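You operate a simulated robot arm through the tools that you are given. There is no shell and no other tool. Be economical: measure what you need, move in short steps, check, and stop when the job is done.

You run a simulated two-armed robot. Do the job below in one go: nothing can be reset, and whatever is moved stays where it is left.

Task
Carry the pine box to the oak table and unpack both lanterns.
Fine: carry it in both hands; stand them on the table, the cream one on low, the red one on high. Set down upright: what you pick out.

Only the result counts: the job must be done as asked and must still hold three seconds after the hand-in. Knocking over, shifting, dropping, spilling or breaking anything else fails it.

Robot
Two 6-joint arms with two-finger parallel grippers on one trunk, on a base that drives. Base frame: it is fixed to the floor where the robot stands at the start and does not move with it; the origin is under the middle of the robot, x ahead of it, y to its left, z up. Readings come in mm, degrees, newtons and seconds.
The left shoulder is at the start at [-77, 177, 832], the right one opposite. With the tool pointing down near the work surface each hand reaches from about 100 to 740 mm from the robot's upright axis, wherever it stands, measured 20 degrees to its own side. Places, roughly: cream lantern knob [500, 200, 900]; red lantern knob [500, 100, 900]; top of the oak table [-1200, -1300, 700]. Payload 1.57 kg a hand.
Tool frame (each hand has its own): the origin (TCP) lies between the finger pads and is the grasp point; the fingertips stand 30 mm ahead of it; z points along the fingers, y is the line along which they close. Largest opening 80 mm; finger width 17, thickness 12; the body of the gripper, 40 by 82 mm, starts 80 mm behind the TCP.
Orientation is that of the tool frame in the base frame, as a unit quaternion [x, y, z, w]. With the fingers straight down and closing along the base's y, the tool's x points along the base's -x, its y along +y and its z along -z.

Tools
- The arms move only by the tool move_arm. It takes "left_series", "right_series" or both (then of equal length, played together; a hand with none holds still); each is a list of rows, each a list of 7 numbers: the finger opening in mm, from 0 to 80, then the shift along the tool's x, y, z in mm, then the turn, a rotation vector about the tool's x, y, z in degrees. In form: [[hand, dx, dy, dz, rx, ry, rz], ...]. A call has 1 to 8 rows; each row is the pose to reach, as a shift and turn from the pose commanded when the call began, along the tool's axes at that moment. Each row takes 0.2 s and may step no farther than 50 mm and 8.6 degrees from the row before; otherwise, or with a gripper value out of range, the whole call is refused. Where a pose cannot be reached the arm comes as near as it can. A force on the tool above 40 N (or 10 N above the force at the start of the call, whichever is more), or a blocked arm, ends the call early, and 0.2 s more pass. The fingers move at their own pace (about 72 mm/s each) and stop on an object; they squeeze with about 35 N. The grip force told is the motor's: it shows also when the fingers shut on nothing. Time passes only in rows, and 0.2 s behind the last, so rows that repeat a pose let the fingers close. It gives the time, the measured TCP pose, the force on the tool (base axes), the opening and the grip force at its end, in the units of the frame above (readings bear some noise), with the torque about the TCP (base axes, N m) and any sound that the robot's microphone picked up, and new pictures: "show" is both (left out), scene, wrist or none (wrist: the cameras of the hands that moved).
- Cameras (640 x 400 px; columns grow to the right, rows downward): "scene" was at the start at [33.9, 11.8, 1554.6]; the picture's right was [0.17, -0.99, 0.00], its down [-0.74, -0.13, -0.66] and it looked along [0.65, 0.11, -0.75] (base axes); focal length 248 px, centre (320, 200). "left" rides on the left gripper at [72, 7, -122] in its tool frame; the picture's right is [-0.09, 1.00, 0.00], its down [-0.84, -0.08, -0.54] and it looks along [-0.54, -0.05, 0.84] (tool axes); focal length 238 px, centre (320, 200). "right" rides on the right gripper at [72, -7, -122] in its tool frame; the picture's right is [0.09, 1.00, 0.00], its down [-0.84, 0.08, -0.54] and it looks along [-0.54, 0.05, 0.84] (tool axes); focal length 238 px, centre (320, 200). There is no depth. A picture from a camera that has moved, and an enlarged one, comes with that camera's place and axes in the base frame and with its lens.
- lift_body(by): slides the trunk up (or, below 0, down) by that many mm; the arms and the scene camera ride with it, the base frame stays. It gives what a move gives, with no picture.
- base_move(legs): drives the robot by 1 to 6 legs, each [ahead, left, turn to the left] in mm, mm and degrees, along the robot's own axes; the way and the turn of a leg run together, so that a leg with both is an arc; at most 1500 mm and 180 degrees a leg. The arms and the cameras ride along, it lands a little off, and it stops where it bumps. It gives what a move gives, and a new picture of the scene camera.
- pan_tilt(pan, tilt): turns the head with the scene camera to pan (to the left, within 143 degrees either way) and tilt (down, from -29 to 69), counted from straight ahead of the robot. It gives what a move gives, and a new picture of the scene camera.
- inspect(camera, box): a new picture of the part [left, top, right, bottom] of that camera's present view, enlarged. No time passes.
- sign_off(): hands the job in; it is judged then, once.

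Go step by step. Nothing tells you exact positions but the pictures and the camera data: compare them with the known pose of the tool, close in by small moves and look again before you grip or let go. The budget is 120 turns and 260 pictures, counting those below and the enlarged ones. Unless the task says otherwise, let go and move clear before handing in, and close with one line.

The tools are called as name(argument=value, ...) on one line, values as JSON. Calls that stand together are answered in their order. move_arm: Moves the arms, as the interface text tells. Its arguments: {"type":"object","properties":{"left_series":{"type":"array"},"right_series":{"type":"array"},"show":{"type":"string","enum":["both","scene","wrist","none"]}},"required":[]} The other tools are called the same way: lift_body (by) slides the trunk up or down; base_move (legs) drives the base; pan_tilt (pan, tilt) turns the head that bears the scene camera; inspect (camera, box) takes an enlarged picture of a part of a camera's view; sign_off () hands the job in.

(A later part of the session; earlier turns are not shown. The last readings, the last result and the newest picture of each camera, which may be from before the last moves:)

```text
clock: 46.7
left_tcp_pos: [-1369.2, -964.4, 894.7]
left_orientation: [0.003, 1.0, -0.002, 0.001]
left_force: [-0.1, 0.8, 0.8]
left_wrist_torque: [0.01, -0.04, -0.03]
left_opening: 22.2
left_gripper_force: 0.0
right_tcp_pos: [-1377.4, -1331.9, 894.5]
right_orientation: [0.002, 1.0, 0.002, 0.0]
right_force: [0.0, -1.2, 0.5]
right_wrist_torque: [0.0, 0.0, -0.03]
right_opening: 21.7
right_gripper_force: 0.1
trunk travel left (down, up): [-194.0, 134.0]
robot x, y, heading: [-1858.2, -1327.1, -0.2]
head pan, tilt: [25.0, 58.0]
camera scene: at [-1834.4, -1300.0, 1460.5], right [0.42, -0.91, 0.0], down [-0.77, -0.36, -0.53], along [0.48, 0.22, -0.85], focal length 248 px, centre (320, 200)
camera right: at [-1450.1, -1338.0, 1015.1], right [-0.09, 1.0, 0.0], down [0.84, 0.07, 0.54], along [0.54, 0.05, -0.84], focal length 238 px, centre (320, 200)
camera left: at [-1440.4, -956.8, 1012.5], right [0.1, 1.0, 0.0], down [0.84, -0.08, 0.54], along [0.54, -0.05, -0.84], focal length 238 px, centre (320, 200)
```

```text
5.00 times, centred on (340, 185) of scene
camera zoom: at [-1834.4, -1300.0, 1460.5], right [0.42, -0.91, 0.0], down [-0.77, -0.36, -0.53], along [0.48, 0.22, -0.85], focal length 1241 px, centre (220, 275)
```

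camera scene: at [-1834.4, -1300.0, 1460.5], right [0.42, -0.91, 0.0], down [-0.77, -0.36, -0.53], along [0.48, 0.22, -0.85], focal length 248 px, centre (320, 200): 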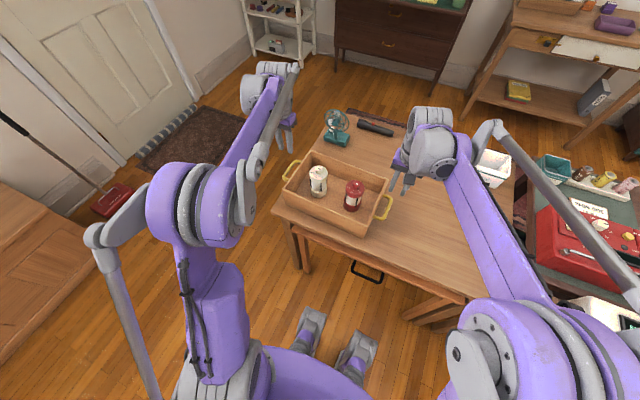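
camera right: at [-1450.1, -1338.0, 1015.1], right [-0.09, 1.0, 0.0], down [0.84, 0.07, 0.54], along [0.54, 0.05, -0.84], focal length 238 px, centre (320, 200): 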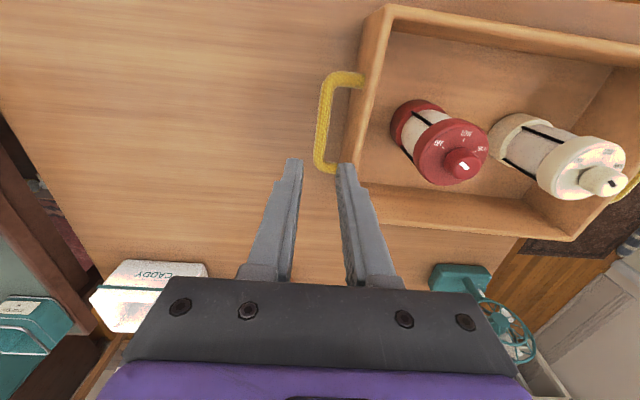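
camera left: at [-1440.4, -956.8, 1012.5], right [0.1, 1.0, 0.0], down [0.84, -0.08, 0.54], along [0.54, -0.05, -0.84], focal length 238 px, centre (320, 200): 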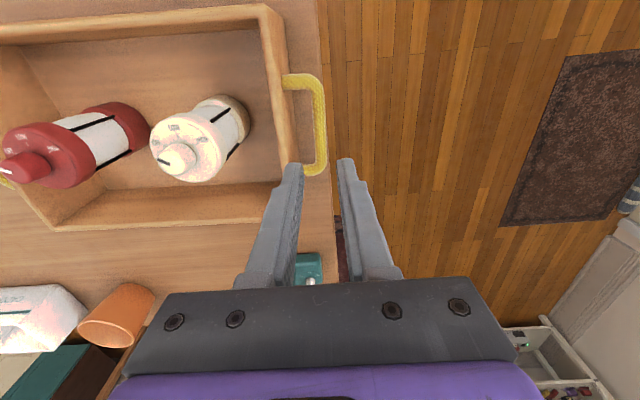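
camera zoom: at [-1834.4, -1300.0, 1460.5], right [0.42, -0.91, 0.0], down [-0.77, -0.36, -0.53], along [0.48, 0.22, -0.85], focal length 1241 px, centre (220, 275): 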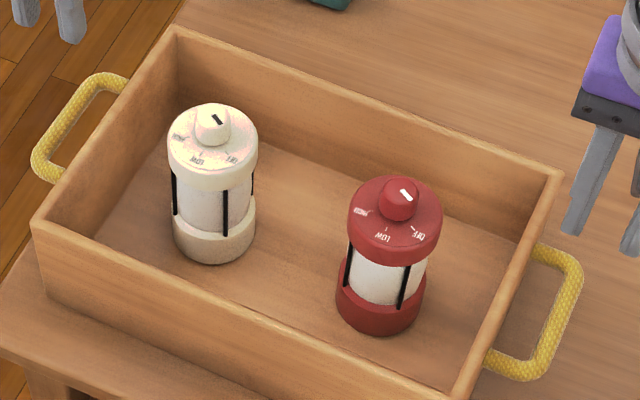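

Both knobs are at OFF; ticks lie 60° apart, LOW facing the robot, HIGH toward +y; turning OFF→HIGH is clockwise from above (+rz of the tool). Red axis ≈(−1379,−1211), cream ≈(−1374,−1080), cap top ≈820. Bring the right hand above the red one.

move_arm(right_series=[[50, 0, 0, -40, 0, 0, 0], [80, 1, 20, -70, 0, 0, 0], [80, 1, 60, -70, 0, 0, 0], [80, 2, 100, -70, 0, 0, 0], [80, 2, 120, -60, 0, 0, 0]], show="both")

```text
clock: 47.9
left_tcp_pos: [-1367.4, -963.8, 892.6]
left_orientation: [0.003, 1.0, -0.002, 0.001]
left_force: [-0.5, 0.4, 0.0]
left_wrist_torque: [0.02, -0.01, 0.01]
left_opening: 22.0
left_gripper_force: 0.1
right_tcp_pos: [-1377.0, -1209.8, 952.6]
right_orientation: [0.002, 1.0, 0.003, 0.0]
right_force: [-0.2, 0.8, -0.4]
right_wrist_torque: [-0.04, 0.03, 0.01]
right_opening: 80.1
right_gripper_force: 0.1
trunk travel left (down, up): [-194.0, 134.0]
robot x, y, heading: [-1855.7, -1327.1, -0.2]
head pan, tilt: [25.0, 58.0]
camera scene: at [-1833.3, -1299.4, 1460.4], right [0.42, -0.91, 0.0], down [-0.77, -0.36, -0.53], along [0.48, 0.22, -0.85], focal length 248 px, centre (320, 200)
camera right: at [-1449.5, -1216.7, 1074.3], right [-0.09, 1.0, 0.0], down [0.84, 0.07, 0.54], along [0.54, 0.05, -0.84], focal length 238 px, centre (320, 200)
```

scene: 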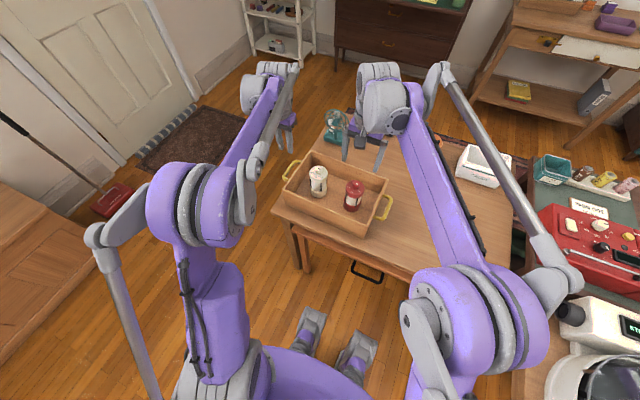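
right: 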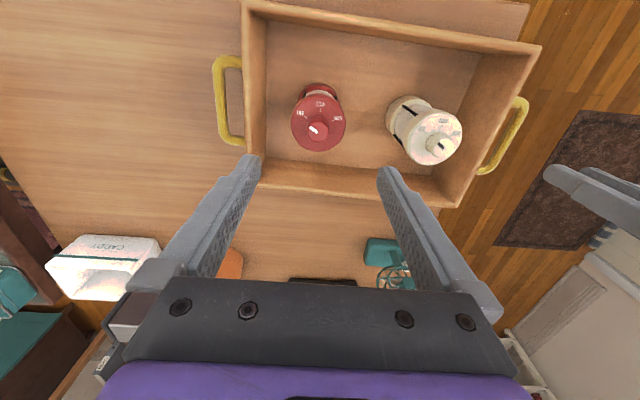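

Aligned over the red lantern. Descend with fingers open to just around the cap and check.

move_arm(right_series=[[80, 3, -1, 40, 0, 0, 0], [80, 3, -1, 80, 0, 0, 0], [80, 3, -1, 100, 0, 0, 0]], show="wrist")

```text
clock: 48.7
left_tcp_pos: [-1367.6, -963.7, 892.1]
left_orientation: [0.003, 1.0, -0.001, 0.001]
left_force: [-0.6, -0.4, 0.5]
left_wrist_torque: [0.03, 0.02, -0.02]
left_opening: 22.0
left_gripper_force: 0.0
right_tcp_pos: [-1379.7, -1209.1, 851.1]
right_orientation: [0.001, 1.0, 0.001, 0.001]
right_force: [0.1, -0.3, -0.8]
right_wrist_torque: [-0.01, 0.0, 0.02]
right_opening: 80.0
right_gripper_force: 0.1
trunk travel left (down, up): [-194.0, 134.0]
robot x, y, heading: [-1853.4, -1325.9, 0.0]
head pan, tilt: [25.0, 58.0]
camera right: at [-1451.7, -1216.0, 972.8], right [-0.09, 1.0, 0.0], down [0.84, 0.07, 0.54], along [0.54, 0.05, -0.84], focal length 238 px, centre (320, 200)
```

right: 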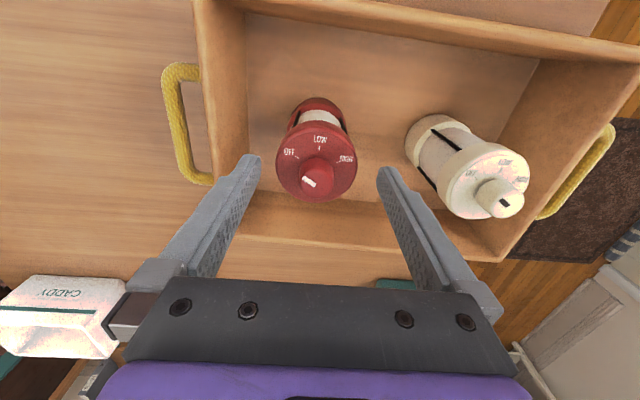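

Centred. Descend to cap height and close.

move_arm(right_series=[[80, 0, -1.5, 25, 0, 0, 0], [80, 0, -1.5, 44, 0, 0, 0], [60, 0, -1.5, 44, 0, 0, 0], [40, 0, -1.5, 44, 0, 0, 0], [40, 0, -1.5, 44, 0, 0, 0], [40, 0, -1.5, 44, 0, 0, 0]], show="both")

```text
clock: 50.1
left_tcp_pos: [-1367.4, -962.7, 892.4]
left_orientation: [0.002, 1.0, -0.001, 0.0]
left_force: [0.1, 0.4, -0.7]
left_wrist_torque: [-0.03, -0.01, -0.01]
left_opening: 22.0
left_gripper_force: 0.1
right_tcp_pos: [-1380.8, -1210.5, 807.7]
right_orientation: [0.001, 1.0, 0.002, 0.0]
right_force: [-0.6, 0.0, -0.6]
right_wrist_torque: [-0.03, 0.02, 0.0]
right_opening: 59.2
right_gripper_force: 35.0
trunk travel left (down, up): [-194.0, 134.0]
robot x, y, heading: [-1852.7, -1326.6, 0.0]
head pan, tilt: [25.0, 58.0]
camera scene: at [-1833.3, -1299.6, 1460.4], right [0.42, -0.91, 0.0], down [-0.77, -0.36, -0.53], along [0.48, 0.22, -0.85], focal length 248 px, centre (320, 200)
camera right: at [-1452.1, -1218.1, 929.3], right [-0.09, 1.0, 0.0], down [0.84, 0.07, 0.54], along [0.54, 0.05, -0.84], focal length 238 px, centre (320, 200)
```

scene: 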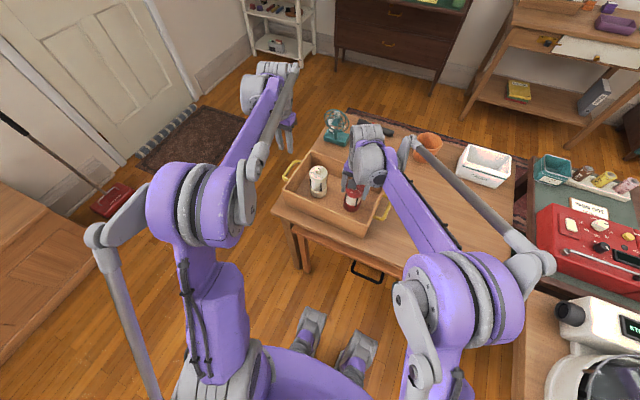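
right: 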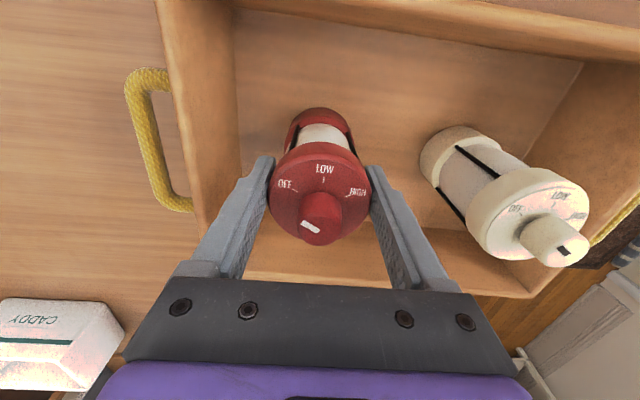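

Red cap is held (59 mm). Lift it clear of the box.

move_arm(right_series=[[40, 0, 0, -15, 0, 0, 0], [40, 0, 0, -50, 0, 0, 0], [40, 0, 0, -90, 0, 0, 0], [40, 0, 0, -130, 0, 0, 0], [40, 0, -40, -130, 0, 0, 0], [40, 0, -85, -130, 0, 0, 0], [40, 0, -130, -130, 0, 0, 0], [40, 0, -175, -130, 0, 0, 0]], show="both")

```text
clock: 51.9
left_tcp_pos: [-1367.4, -964.7, 892.7]
left_orientation: [0.002, 1.0, -0.001, 0.001]
left_force: [0.0, 0.2, -0.3]
left_wrist_torque: [0.04, -0.02, -0.01]
left_opening: 21.9
left_gripper_force: 0.1
right_tcp_pos: [-1381.4, -1389.3, 939.0]
right_orientation: [0.001, 1.0, 0.002, 0.0]
right_force: [-0.7, -0.6, -2.5]
right_wrist_torque: [-0.01, 0.01, 0.01]
right_opening: 59.4
right_gripper_force: 34.4
trunk travel left (down, up): [-194.0, 134.0]
robot x, y, heading: [-1856.1, -1327.1, -0.1]
head pan, tilt: [25.0, 58.0]
camera scene: at [-1833.4, -1300.6, 1460.5], right [0.42, -0.91, 0.0], down [-0.77, -0.35, -0.53], along [0.48, 0.22, -0.85], focal length 248 px, centre (320, 200)
camera right: at [-1453.3, -1396.2, 1059.6], right [-0.09, 1.0, 0.0], down [0.84, 0.07, 0.54], along [0.54, 0.05, -0.84], focal length 238 px, centre (320, 200)
```

scene: 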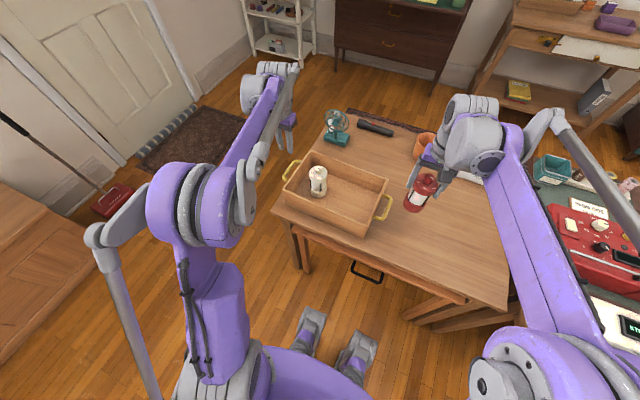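
right: 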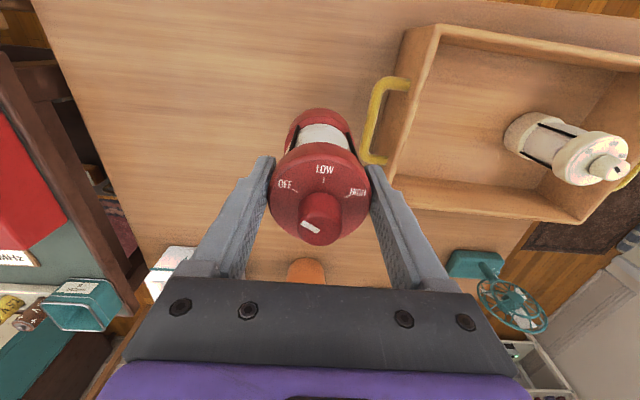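

Clear. Continue to y≈−1540 and lower to a little above the table.

move_arm(right_series=[[40, 5, -45, 0, 0, 0, 0], [40, 10, -90, 0, 0, 0, 0], [40, 10, -130, 0, 0, 0, 0], [40, 10, -150, 20, 0, 0, 0], [40, 10, -150, 60, 0, 0, 0], [40, 10, -150, 100, 0, 0, 0], [40, 10, -150, 120, 0, 0, 0]], show="both")

```text
clock: 53.5
left_tcp_pos: [-1366.9, -963.8, 891.6]
left_orientation: [0.003, 1.0, -0.001, 0.001]
left_force: [-1.1, -0.2, 0.4]
left_wrist_torque: [-0.03, 0.0, 0.01]
left_opening: 22.1
left_gripper_force: 0.1
right_tcp_pos: [-1392.0, -1536.2, 818.6]
right_orientation: [0.002, 1.0, 0.002, 0.0]
right_force: [0.7, -0.1, -3.2]
right_wrist_torque: [-0.01, 0.02, 0.0]
right_opening: 59.5
right_gripper_force: 34.9
trunk travel left (down, up): [-194.0, 134.0]
robot x, y, heading: [-1856.5, -1328.9, -0.3]
head pan, tilt: [25.0, 58.0]
camera scene: at [-1833.2, -1299.7, 1460.4], right [0.42, -0.91, 0.0], down [-0.77, -0.36, -0.53], along [0.48, 0.22, -0.85], focal length 248 px, centre (320, 200)
camera right: at [-1463.6, -1543.9, 939.0], right [-0.09, 1.0, 0.0], down [0.84, 0.07, 0.54], along [0.54, 0.05, -0.84], focal length 238 px, centre (320, 200)
```

scene: 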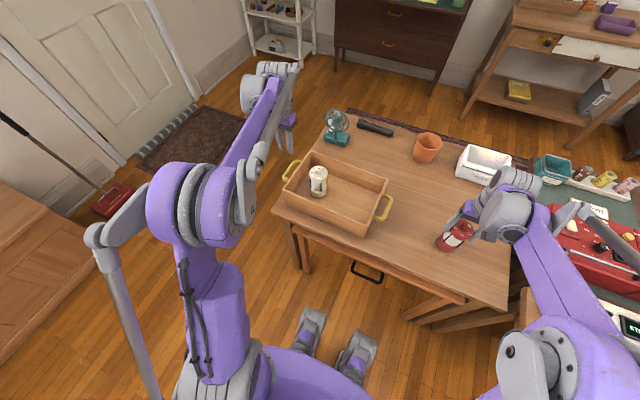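
right: 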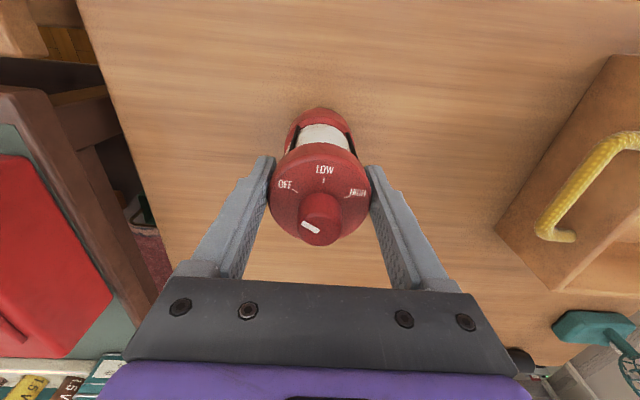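

Now lower in small steps until contact.

move_arm(right_series=[[40, 0, 0, 6, 0, 0, 0], [40, 0, 0, 11, 0, 0, 0], [40, 0, 0, 14, 0, 0, 0]], show="none")

move_arm(right_series=[[40, 0, 0, 2, 0, 0, 0], [40, 0, 0, 3, 0, 0, 0]], show="none")

move_arm(right_series=[[40, 0, 0, 2, 0, 0, 0], [40, 0, 0, 3, 0, 0, 0]], show="wrist")

```text
clock: 54.3
left_tcp_pos: [-1367.6, -963.4, 891.8]
left_orientation: [0.003, 1.0, -0.001, 0.001]
left_force: [-1.1, 0.1, -0.5]
left_wrist_torque: [-0.01, 0.04, 0.03]
left_opening: 21.8
left_gripper_force: 0.1
right_tcp_pos: [-1393.1, -1535.1, 804.0]
right_orientation: [0.001, 1.0, 0.003, 0.0]
right_force: [0.3, 0.9, -3.4]
right_wrist_torque: [-0.02, 0.01, 0.01]
right_opening: 59.3
right_gripper_force: 35.0
trunk travel left (down, up): [-194.0, 134.0]
robot x, y, heading: [-1858.4, -1328.7, -0.3]
head pan, tilt: [25.0, 58.0]
```

```text
clock: 54.9
left_tcp_pos: [-1367.9, -963.0, 892.0]
left_orientation: [0.002, 1.0, -0.001, 0.001]
left_force: [0.3, 0.5, -0.3]
left_wrist_torque: [0.01, -0.03, 0.01]
left_opening: 22.1
left_gripper_force: 0.1
right_tcp_pos: [-1392.7, -1536.5, 801.3]
right_orientation: [0.002, 1.0, 0.001, 0.0]
right_force: [0.5, 0.5, -2.9]
right_wrist_torque: [0.02, -0.02, 0.0]
right_opening: 59.1
right_gripper_force: 35.0
trunk travel left (down, up): [-194.0, 134.0]
robot x, y, heading: [-1852.5, -1325.6, -0.5]
head pan, tilt: [25.0, 58.0]
```

```text
clock: 55.5
left_tcp_pos: [-1368.7, -963.9, 892.4]
left_orientation: [0.003, 1.0, -0.002, 0.002]
left_force: [-0.6, 0.3, 0.2]
left_wrist_torque: [-0.03, -0.01, 0.0]
left_opening: 22.0
left_gripper_force: 0.1
right_tcp_pos: [-1392.9, -1536.8, 798.9]
right_orientation: [0.001, 1.0, 0.002, 0.001]
right_force: [3.6, -0.7, 24.6]
right_wrist_torque: [-0.71, -0.15, 0.06]
right_opening: 59.4
right_gripper_force: 35.2
trunk travel left (down, up): [-194.0, 134.0]
robot x, y, heading: [-1855.8, -1325.1, -0.6]
head pan, tilt: [25.0, 58.0]
camera right: at [-1464.8, -1543.0, 919.6], right [-0.09, 1.0, 0.0], down [0.84, 0.07, 0.54], along [0.54, 0.05, -0.84], focal length 238 px, centre (320, 200)
```

right: 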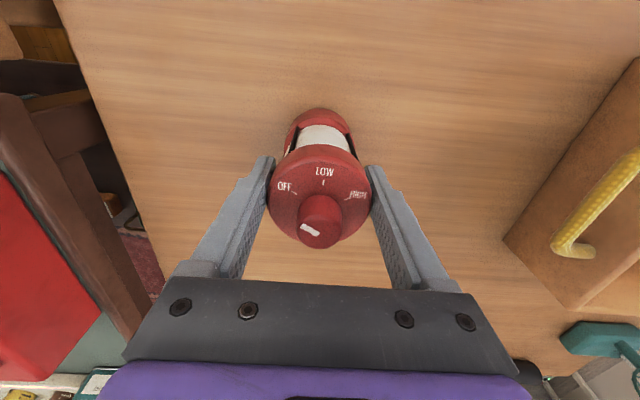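

Contact made. Release and rise clear above it.

move_arm(right_series=[[60, 0, 0, -2, 0, 0, 0], [80, 0, 0, -2, 0, 0, 0], [80, 0, 0, -2, 0, 0, 0], [80, 0, 0, -30, 0, 0, 0], [80, 0, 0, -70, 0, 0, 0], [60, 0, 0, -100, 0, 0, 0]], show="wrist")

inspect(camera="right", box=[240, 70, 400, 170])

inspect(camera="scene", box=[400, 190, 520, 265])

```text
clock: 56.9
left_tcp_pos: [-1366.8, -964.0, 892.4]
left_orientation: [0.002, 1.0, -0.001, 0.002]
left_force: [0.1, -0.6, 0.9]
left_wrist_torque: [0.08, 0.0, -0.02]
left_opening: 22.2
left_gripper_force: 0.1
right_tcp_pos: [-1392.6, -1538.4, 898.7]
right_orientation: [0.002, 1.0, 0.002, 0.0]
right_force: [0.0, -0.1, -0.2]
right_wrist_torque: [-0.02, 0.02, -0.03]
right_opening: 59.8
right_gripper_force: 0.1
trunk travel left (down, up): [-194.0, 134.0]
robot x, y, heading: [-1853.1, -1328.1, -0.2]
head pan, tilt: [25.0, 58.0]
camera right: at [-1463.6, -1544.2, 1019.0], right [-0.09, 1.0, 0.0], down [0.84, 0.07, 0.54], along [0.54, 0.05, -0.84], focal length 238 px, centre (320, 200)
```

right: 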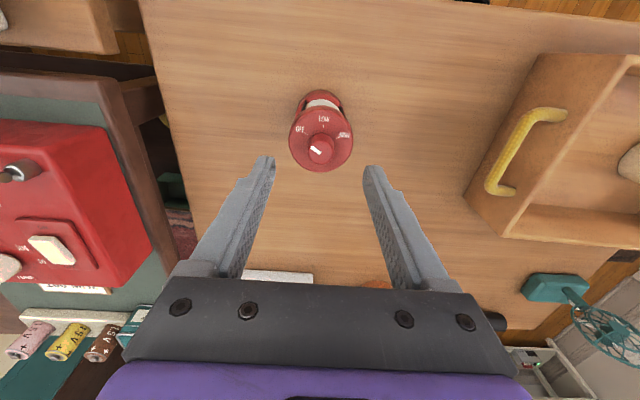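

```text
4.00 times, centred on (320, 120) of right
camera zoom: at [-1463.6, -1544.2, 1019.0], right [-0.09, 1.0, 0.0], down [0.84, 0.07, 0.54], along [0.54, 0.05, -0.84], focal length 953 px, centre (320, 520)
```

zoom: 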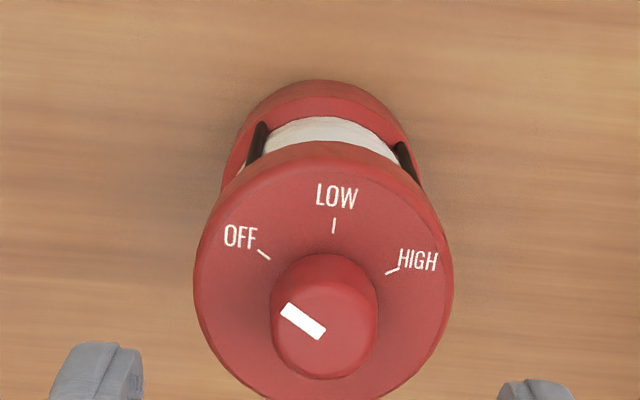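

```text
5.33 times, centred on (460, 228) of scene
camera zoom: at [-1833.7, -1299.5, 1460.4], right [0.42, -0.91, 0.0], down [-0.77, -0.36, -0.53], along [0.48, 0.22, -0.85], focal length 1324 px, centre (-427, 53)
```

zoom: 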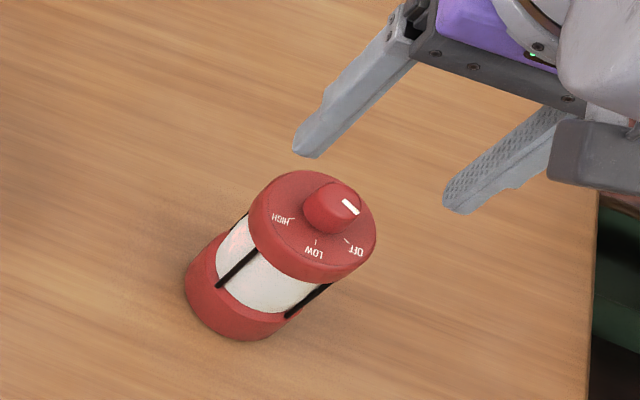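

Knob axis ≈(−1390,−1536.5), 22 mm wide. Pre-rotate the tool −60° above it before gripping so I can sweep +120°.

move_arm(right_series=[[44, -2.5, 1.5, 0, 0, 0, -8.5], [44, -2.5, 1.5, 0, 0, 0, -17], [44, -2.5, 1.5, 0, 0, 0, -25.5], [44, -2.5, 1.5, 0, 0, 0, -34], [44, -2.5, 1.5, 0, 0, 0, -42.5], [44, -2.5, 1.5, 0, 0, 0, -51], [44, -2.5, 1.5, 0, 0, 0, -59.5]], show="both")

```text
clock: 58.5
left_tcp_pos: [-1366.4, -964.1, 891.7]
left_orientation: [0.002, 1.0, -0.001, 0.001]
left_force: [-0.4, 0.6, -0.3]
left_wrist_torque: [-0.02, -0.03, 0.05]
left_opening: 22.0
left_gripper_force: 0.0
right_tcp_pos: [-1390.4, -1535.4, 898.3]
right_orientation: [-0.496, 0.868, 0.002, 0.002]
right_force: [0.3, 0.5, 0.3]
right_wrist_torque: [0.0, 0.01, 0.01]
right_opening: 43.6
right_gripper_force: 0.0
trunk travel left (down, up): [-194.0, 134.0]
robot x, y, heading: [-1854.4, -1329.7, -0.4]
head pan, tilt: [25.0, 58.0]
camera scene: at [-1833.4, -1299.6, 1460.4], right [0.42, -0.91, 0.0], down [-0.77, -0.36, -0.53], along [0.48, 0.22, -0.85], focal length 248 px, centre (320, 200)
camera right: at [-1420.3, -1601.1, 1019.1], right [-0.9, 0.43, 0.0], down [0.36, 0.76, 0.55], along [0.23, 0.49, -0.84], focal length 238 px, centre (320, 200)
```

scene: 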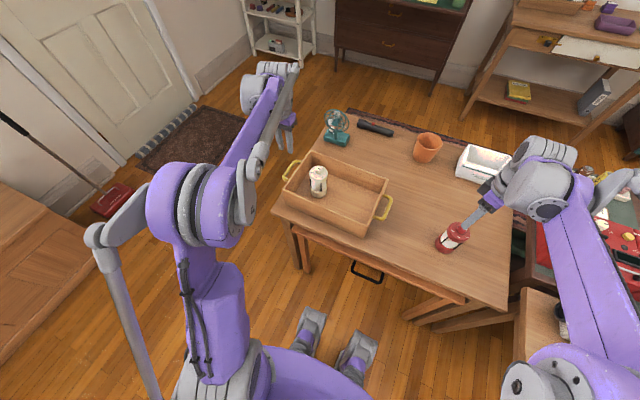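
right: 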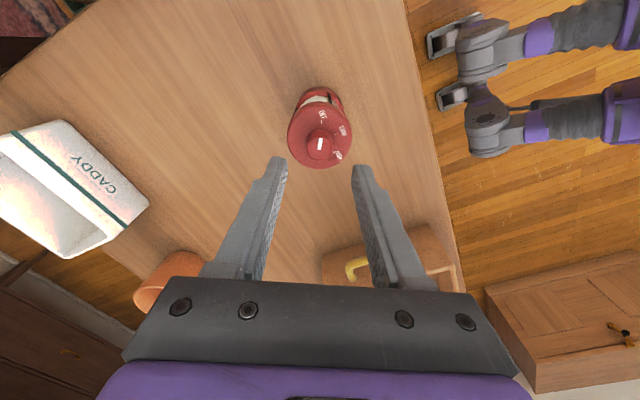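

Still centred. Descend over the knob, fingertips just above the cap.

move_arm(right_series=[[44, 0, 0, 25, 0, 0, 0], [40, 0, 0, 44, 0, 0, 0], [36, 0, 0, 50, 0, 0, 0]], show="both")

inspect(camera="scene", box=[400, 180, 520, 265])

```text
clock: 59.3
left_tcp_pos: [-1368.1, -964.0, 893.3]
left_orientation: [0.003, 1.0, -0.001, 0.001]
left_force: [-0.4, -0.4, -0.4]
left_wrist_torque: [0.04, 0.0, 0.03]
left_opening: 22.1
left_gripper_force: 0.0
right_tcp_pos: [-1389.7, -1535.2, 848.0]
right_orientation: [-0.494, 0.869, 0.002, 0.002]
right_force: [0.4, 0.2, 0.3]
right_wrist_torque: [0.01, 0.05, -0.01]
right_opening: 36.2
right_gripper_force: 0.0
trunk travel left (down, up): [-194.0, 134.0]
robot x, y, heading: [-1855.6, -1329.0, -0.1]
head pan, tilt: [25.0, 58.0]
camera scene: at [-1833.4, -1299.6, 1460.4], right [0.42, -0.91, 0.0], down [-0.77, -0.36, -0.53], along [0.48, 0.22, -0.85], focal length 248 px, centre (320, 200)
camera right: at [-1420.0, -1600.3, 967.9], right [-0.9, 0.43, 0.0], down [0.36, 0.76, 0.55], along [0.23, 0.49, -0.84], focal length 238 px, centre (320, 200)
```

scene: 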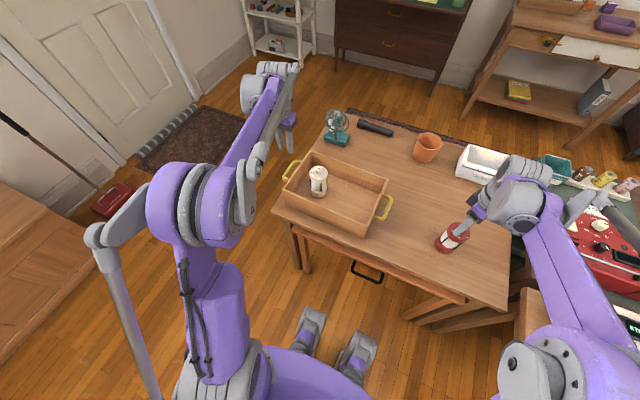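
right: 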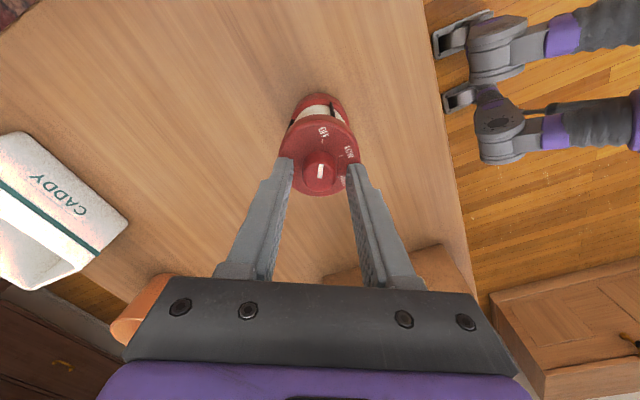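

```text
4.71 times, centred on (460, 222) of scene
camera zoom: at [-1833.4, -1299.6, 1460.4], right [0.42, -0.91, 0.0], down [-0.77, -0.36, -0.53], along [0.48, 0.22, -0.85], focal length 1168 px, centre (-339, 94)
```

zoom: 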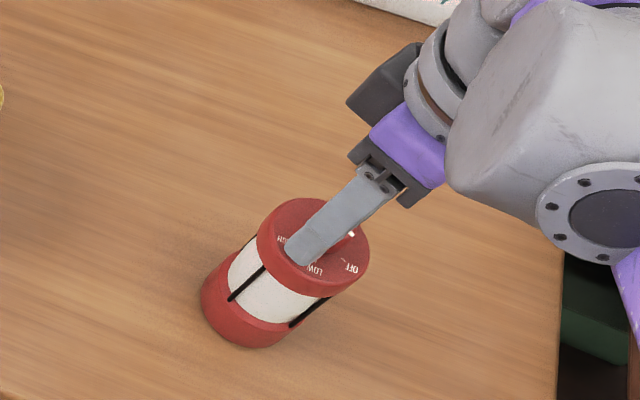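

Knob centred between the fingertips. Drop 2 mm more, close gently and hold.

move_arm(right_series=[[36, 0, 0, 2.5, 0, 0, 0], [20, 0, 0, 2.5, 0, 0, 0], [14, 0, 0, 2.5, 0, 0, 0], [14, 0, 0, 2.5, 0, 0, 0]], show="wrist")

```text
clock: 60.3
left_tcp_pos: [-1366.6, -964.7, 893.2]
left_orientation: [0.002, 1.0, -0.002, 0.001]
left_force: [-0.4, 0.6, 0.4]
left_wrist_torque: [0.03, -0.02, -0.03]
left_opening: 22.1
left_gripper_force: 0.0
right_tcp_pos: [-1389.1, -1534.4, 844.3]
right_orientation: [-0.495, 0.869, 0.002, 0.001]
right_force: [2.1, -0.9, 1.8]
right_wrist_torque: [-0.18, -0.31, -0.03]
right_opening: 22.5
right_gripper_force: 35.6
trunk travel left (down, up): [-194.0, 134.0]
robot x, y, heading: [-1856.8, -1330.4, -0.4]
head pan, tilt: [25.0, 58.0]
camera right: at [-1419.8, -1600.8, 965.5], right [-0.9, 0.43, 0.0], down [0.36, 0.76, 0.55], along [0.23, 0.49, -0.84], focal length 238 px, centre (320, 200)
```

right: 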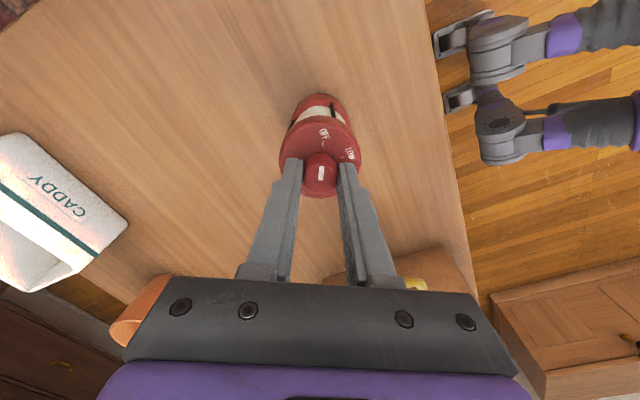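

Gripped (22.5 mm). Turn +34° first and check whether the knob turns against the body.

move_arm(right_series=[[14, 0, 0, 0, 0, 0, 8.5], [14, 0, 0, 0, 0, 0, 17], [14, 0, 0, 0, 0, 0, 25.5], [14, 0, 0, 0, 0, 0, 34]], show="wrist")

inspect(camera="right", box=[250, 80, 400, 210])

```text
clock: 61.3
left_tcp_pos: [-1367.6, -964.8, 892.3]
left_orientation: [0.003, 1.0, -0.001, 0.001]
left_force: [-0.2, 1.2, -0.5]
left_wrist_torque: [-0.03, -0.01, -0.01]
left_opening: 22.1
left_gripper_force: 0.0
right_tcp_pos: [-1390.2, -1535.0, 845.4]
right_orientation: [-0.218, 0.976, 0.001, 0.0]
right_force: [-0.6, -0.7, -0.2]
right_wrist_torque: [0.02, -0.01, -0.03]
right_opening: 22.7
right_gripper_force: 34.8
trunk travel left (down, up): [-194.0, 134.0]
robot x, y, heading: [-1858.0, -1324.7, -0.3]
head pan, tilt: [25.0, 58.0]
camera right: at [-1451.9, -1572.2, 966.4], right [-0.51, 0.86, 0.0], down [0.72, 0.42, 0.54], along [0.47, 0.28, -0.84], focal length 238 px, centre (320, 200)
```

right: 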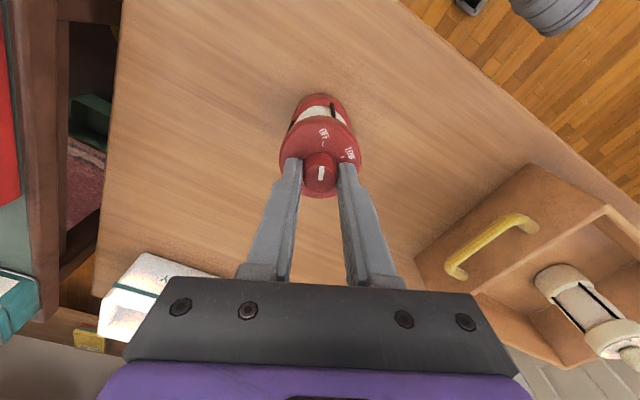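

```text
3.08 times, centred on (325, 145) of right
camera zoom: at [-1451.9, -1572.2, 966.4], right [-0.51, 0.86, 0.0], down [0.72, 0.42, 0.54], along [0.47, 0.28, -0.84], focal length 733 px, centre (305, 369)
```

zoom: 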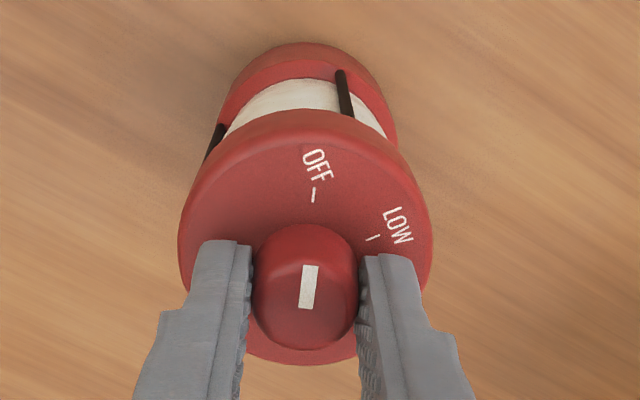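

The whole lantern turns with the knob, so the left hand must hold the cap from the side. I turn it back and swing the left hand up, pitching its fingers toward horizontal.

move_arm(left_series=[[40, 5, -5, -45, 0, 0, 0], [60, 30, -30, -70, 0, -8.5, 0], [80, 57, -57, -90, 0, -17, 0], [80, 84, -84, -90, 0, -25.5, 0], [80, 111, -111, -90, 0, -34, 0], [80, 138, -138, -90, 0, -42.5, 0], [80, 165, -165, -90, 0, -51, 0], [80, 190, -190, -90, 0, -59.5, 0]], right_series=[[14, 0, 0, 0, 0, 0, -8.5], [14, 0, 0, 0, 0, 0, -17], [14, 0, 0, 0, 0, 0, -25.5], [14, 0, 0, 0, 0, 0, -34], [14, 0, 0, 0, 0, 0, -34], [14, 0, 0, 0, 0, 0, -34], [14, 0, 0, 0, 0, 0, -34], [14, 0, 0, 0, 0, 0, -34]], show="scene")

```text
clock: 63.1
left_tcp_pos: [-1556.1, -1153.1, 982.3]
left_orientation: [0.002, 0.867, -0.003, 0.497]
left_force: [-0.4, -0.7, 0.3]
left_wrist_torque: [-0.02, 0.02, 0.01]
left_opening: 80.0
left_gripper_force: 0.0
right_tcp_pos: [-1389.7, -1535.4, 846.1]
right_orientation: [-0.495, 0.869, 0.002, 0.0]
right_force: [-1.3, -0.1, 0.5]
right_wrist_torque: [-0.02, -0.01, 0.01]
right_opening: 22.6
right_gripper_force: 35.2
trunk travel left (down, up): [-194.0, 134.0]
robot x, y, heading: [-1857.1, -1326.7, 0.1]
head pan, tilt: [25.0, 58.0]
camera scene: at [-1834.4, -1299.0, 1460.4], right [0.42, -0.91, 0.0], down [-0.77, -0.36, -0.53], along [0.48, 0.22, -0.85], focal length 248 px, centre (320, 200)
```

scene: 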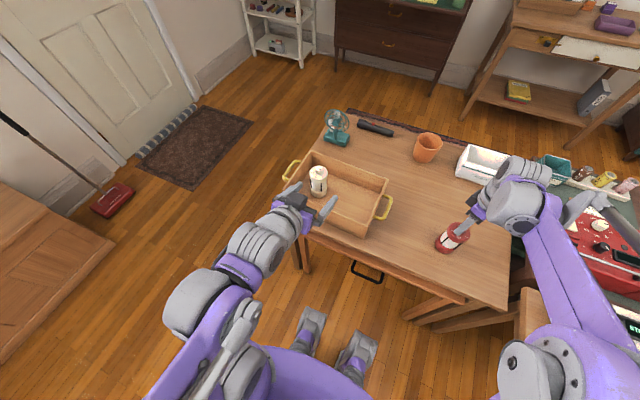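

Left hand is ready. Move it toward a pre-grasp diagonal to the red lantern while yawing −40°.

move_arm(left_series=[[80, 8, -41, 20, 6.9, 0, 4], [80, 17, -82, 39, 13.8, 0, 8], [80, 25, -124, 59, 20.7, 0, 12], [80, 34, -165, 79, 27.7, 0, 16], [80, 42, -206, 99, 34.6, 0, 20], [80, 50, -247, 118, 34.6, 0, 20]], show="both")

```text
clock: 64.5
left_tcp_pos: [-1482.6, -1402.4, 880.5]
left_orientation: [0.297, 0.814, -0.174, 0.467]
left_force: [0.3, -0.6, 0.0]
left_wrist_torque: [0.02, 0.0, -0.03]
left_opening: 79.9
left_gripper_force: 0.0
right_tcp_pos: [-1389.0, -1536.2, 846.1]
right_orientation: [-0.495, 0.869, 0.001, 0.001]
right_force: [-0.1, 0.7, 0.1]
right_wrist_torque: [0.0, 0.05, -0.02]
right_opening: 22.9
right_gripper_force: 34.8
trunk travel left (down, up): [-194.0, 134.0]
robot x, y, heading: [-1854.8, -1325.8, -0.4]
head pan, tilt: [25.0, 58.0]
camera scene: at [-1832.8, -1300.4, 1460.4], right [0.42, -0.91, 0.0], down [-0.77, -0.36, -0.53], along [0.48, 0.22, -0.85], focal length 248 px, centre (320, 200)
camera left: at [-1586.2, -1305.5, 878.2], right [0.68, 0.73, 0.07], down [-0.08, -0.02, 1.0], along [0.73, -0.68, 0.04], focal length 238 px, centre (320, 200)
```

scene: 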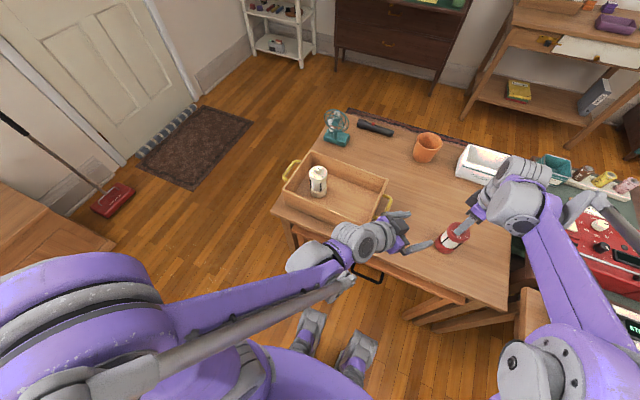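
left: 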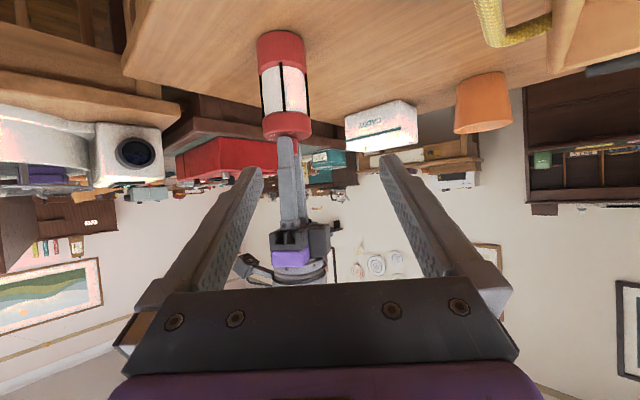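

Lantern visible; cap centre ≈ z 796. Align laterally and advance to pre-grasp.

move_arm(left_series=[[80, -2, -21, 25, 0, 0, 0], [80, -5, -42.4, 50, 0, 0, 0], [80, -5, -42.4, 85, 0, 0, 0]], show="both")

```text
clock: 65.3
left_tcp_pos: [-1450.9, -1483.7, 843.3]
left_orientation: [0.298, 0.815, -0.174, 0.466]
left_force: [-0.2, -0.2, 0.1]
left_wrist_torque: [0.02, 0.0, 0.0]
left_opening: 80.0
left_gripper_force: 0.1
right_tcp_pos: [-1388.7, -1533.7, 845.4]
right_orientation: [-0.495, 0.869, 0.002, 0.001]
right_force: [-0.1, 0.4, 0.3]
right_wrist_torque: [0.0, -0.01, 0.0]
right_opening: 22.8
right_gripper_force: 34.7
trunk travel left (down, up): [-194.0, 134.0]
robot x, y, heading: [-1854.4, -1323.8, -0.2]
head pan, tilt: [25.0, 58.0]
camera scene: at [-1832.5, -1300.2, 1460.5], right [0.42, -0.91, 0.0], down [-0.77, -0.36, -0.53], along [0.48, 0.22, -0.85], focal length 248 px, centre (320, 200)
camera left: at [-1555.5, -1387.2, 840.9], right [0.68, 0.73, 0.07], down [-0.08, -0.02, 1.0], along [0.73, -0.68, 0.04], focal length 238 px, centre (320, 200)
```

scene: 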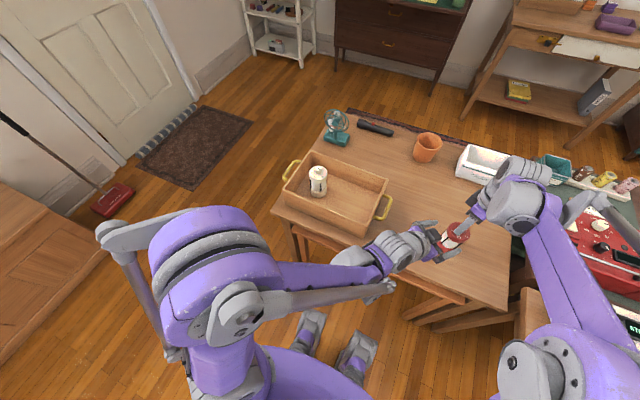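
left: 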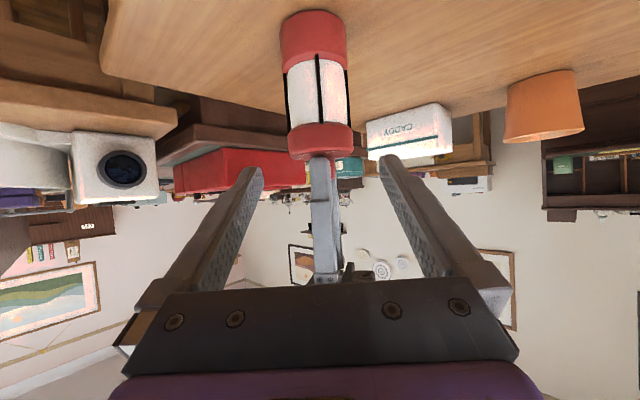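

Well aligned; slide in around the cap.

move_arm(left_series=[[80, 0, 0, 35, 0, 0, 0], [80, 0, 0, 65, 0, 0, 0], [80, 0, 0, 85, 0, 0, 0], [80, 0, 0, 92, 0, 0, 0]], show="both")

inspect(camera="scene", box=[380, 180, 520, 280])

```text
clock: 66.3
left_tcp_pos: [-1391.9, -1534.0, 796.6]
left_orientation: [0.297, 0.815, -0.174, 0.467]
left_force: [0.1, 0.3, -0.2]
left_wrist_torque: [-0.02, -0.01, 0.0]
left_opening: 80.1
left_gripper_force: 0.1
right_tcp_pos: [-1389.2, -1534.3, 846.2]
right_orientation: [-0.495, 0.869, 0.002, 0.001]
right_force: [0.0, 0.4, -0.3]
right_wrist_torque: [-0.02, 0.0, 0.02]
right_opening: 23.0
right_gripper_force: 35.3
trunk travel left (down, up): [-194.0, 134.0]
robot x, y, heading: [-1855.3, -1329.4, -0.1]
head pan, tilt: [25.0, 58.0]
camera scene: at [-1833.2, -1299.7, 1460.4], right [0.42, -0.91, 0.0], down [-0.77, -0.36, -0.53], along [0.48, 0.22, -0.85], focal length 248 px, centre (320, 200)
camera left: at [-1495.1, -1438.5, 793.4], right [0.68, 0.73, 0.07], down [-0.08, -0.02, 1.0], along [0.73, -0.68, 0.04], focal length 238 px, centre (320, 200)
```

scene: 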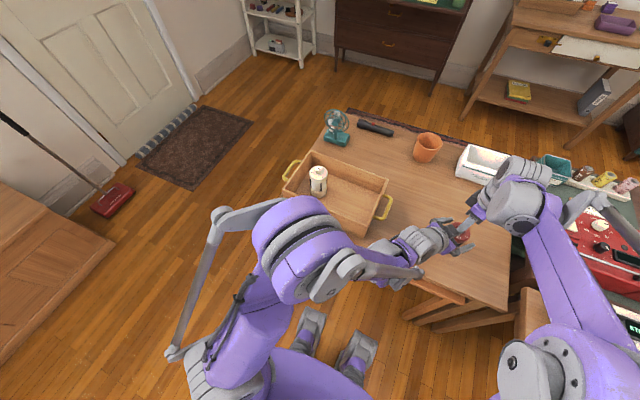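
left: 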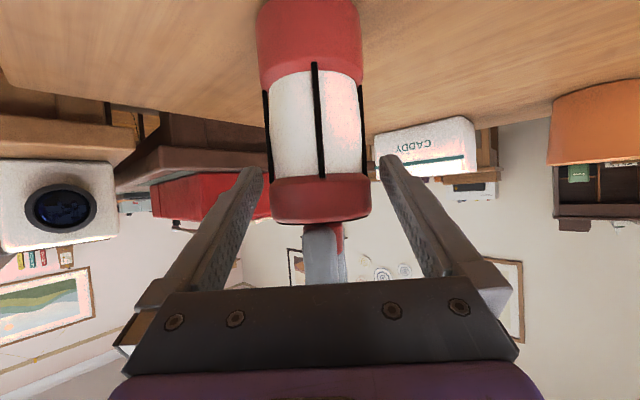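

```text
4.00 times, centred on (450, 230) of scene
camera zoom: at [-1833.2, -1299.7, 1460.4], right [0.42, -0.91, 0.0], down [-0.77, -0.36, -0.53], along [0.48, 0.22, -0.85], focal length 993 px, centre (-200, 80)
```

zoom: 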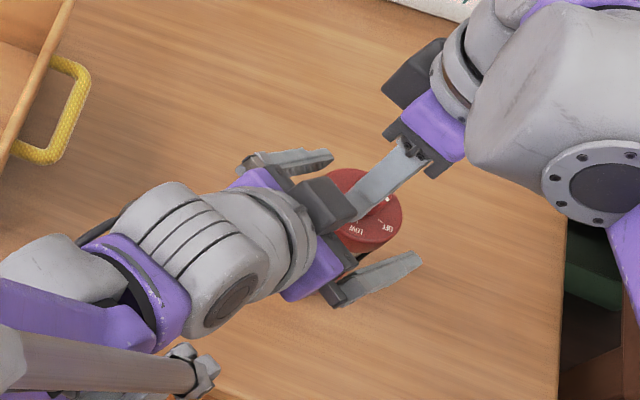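

Cap sits between the left fingers. Close the left hand on it.

move_arm(left_series=[[64, 0, 0, 0, 0, 0, 0], [45, 0, 0, 0, 0, 0, 0], [40, 0, 0, 0, 0, 0, 0], [40, 0, 0, 0, 0, 0, 0]], show="wrist")

```text
clock: 67.3
left_tcp_pos: [-1391.8, -1534.3, 796.3]
left_orientation: [0.298, 0.814, -0.175, 0.467]
left_force: [0.9, -2.7, -0.3]
left_wrist_torque: [0.17, -0.02, 0.08]
left_opening: 59.2
left_gripper_force: 34.5
right_tcp_pos: [-1390.3, -1533.8, 845.0]
right_orientation: [-0.495, 0.869, 0.001, 0.0]
right_force: [-0.5, 1.8, 0.1]
right_wrist_torque: [-0.02, 0.08, -0.1]
right_opening: 22.8
right_gripper_force: 34.9
trunk travel left (down, up): [-194.0, 134.0]
robot x, y, heading: [-1857.7, -1328.5, -0.5]
head pan, tilt: [25.0, 58.0]
camera left: at [-1495.2, -1438.4, 793.5], right [0.68, 0.73, 0.07], down [-0.08, -0.02, 1.0], along [0.73, -0.68, 0.04], focal length 238 px, centre (320, 200)
```

left: 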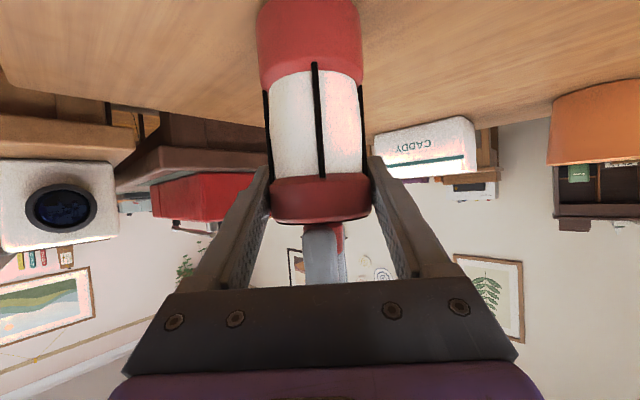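

Held at 59 mm diameter. Now turn the knob with the right hand by +60°.

move_arm(right_series=[[14, 0, 0, 0, 0, 0, 8.5], [14, 0, 0, 0, 0, 0, 17], [14, 0, 0, 0, 0, 0, 25.5], [14, 0, 0, 0, 0, 0, 34], [14, 0, 0, 0, 0, 0, 42.5], [14, 0, 0, 0, 0, 0, 51], [14, 0, 0, 0, 0, 0, 59.5]], show="both")

inspect(camera="right", box=[250, 80, 400, 210])

```text
clock: 68.9
left_tcp_pos: [-1392.2, -1535.0, 796.3]
left_orientation: [0.297, 0.815, -0.174, 0.467]
left_force: [-10.4, 7.8, 3.6]
left_wrist_torque: [-0.18, -0.18, -0.01]
left_opening: 59.2
left_gripper_force: 34.6
right_tcp_pos: [-1388.4, -1536.0, 845.1]
right_orientation: [0.003, 1.0, 0.002, 0.001]
right_force: [10.9, -8.0, -4.1]
right_wrist_torque: [-0.21, -0.41, 0.01]
right_opening: 22.6
right_gripper_force: 34.2
trunk travel left (down, up): [-194.0, 134.0]
robot x, y, heading: [-1856.4, -1329.6, -0.5]
head pan, tilt: [25.0, 58.0]
camera scene: at [-1833.2, -1299.7, 1460.4], right [0.42, -0.91, 0.0], down [-0.77, -0.36, -0.53], along [0.48, 0.22, -0.85], focal length 248 px, centre (320, 200)
camera right: at [-1460.7, -1541.8, 966.2], right [-0.09, 1.0, 0.0], down [0.84, 0.07, 0.54], along [0.54, 0.05, -0.84], focal length 238 px, centre (320, 200)
```

scene: 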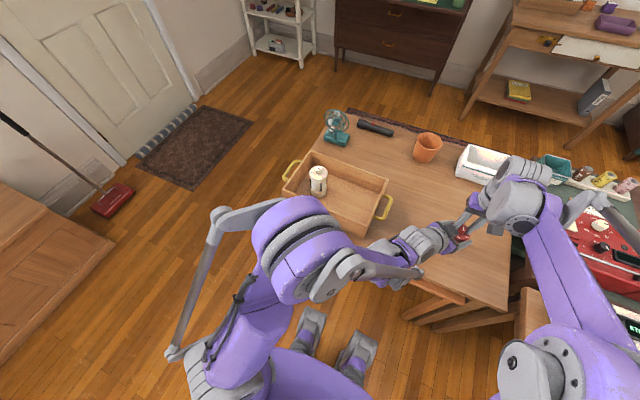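
right: 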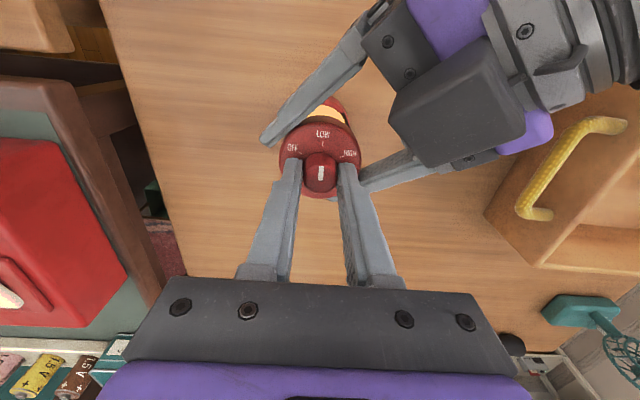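

```text
3.08 times, centred on (325, 145) of right
camera zoom: at [-1460.7, -1541.8, 966.2], right [-0.09, 1.0, 0.0], down [0.84, 0.07, 0.54], along [0.54, 0.05, -0.84], focal length 733 px, centre (305, 369)
```

zoom: 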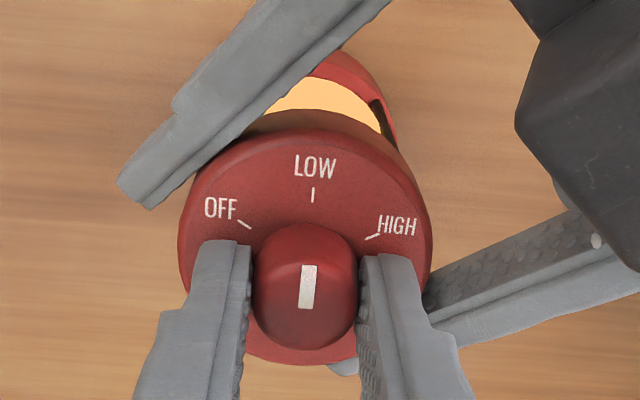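

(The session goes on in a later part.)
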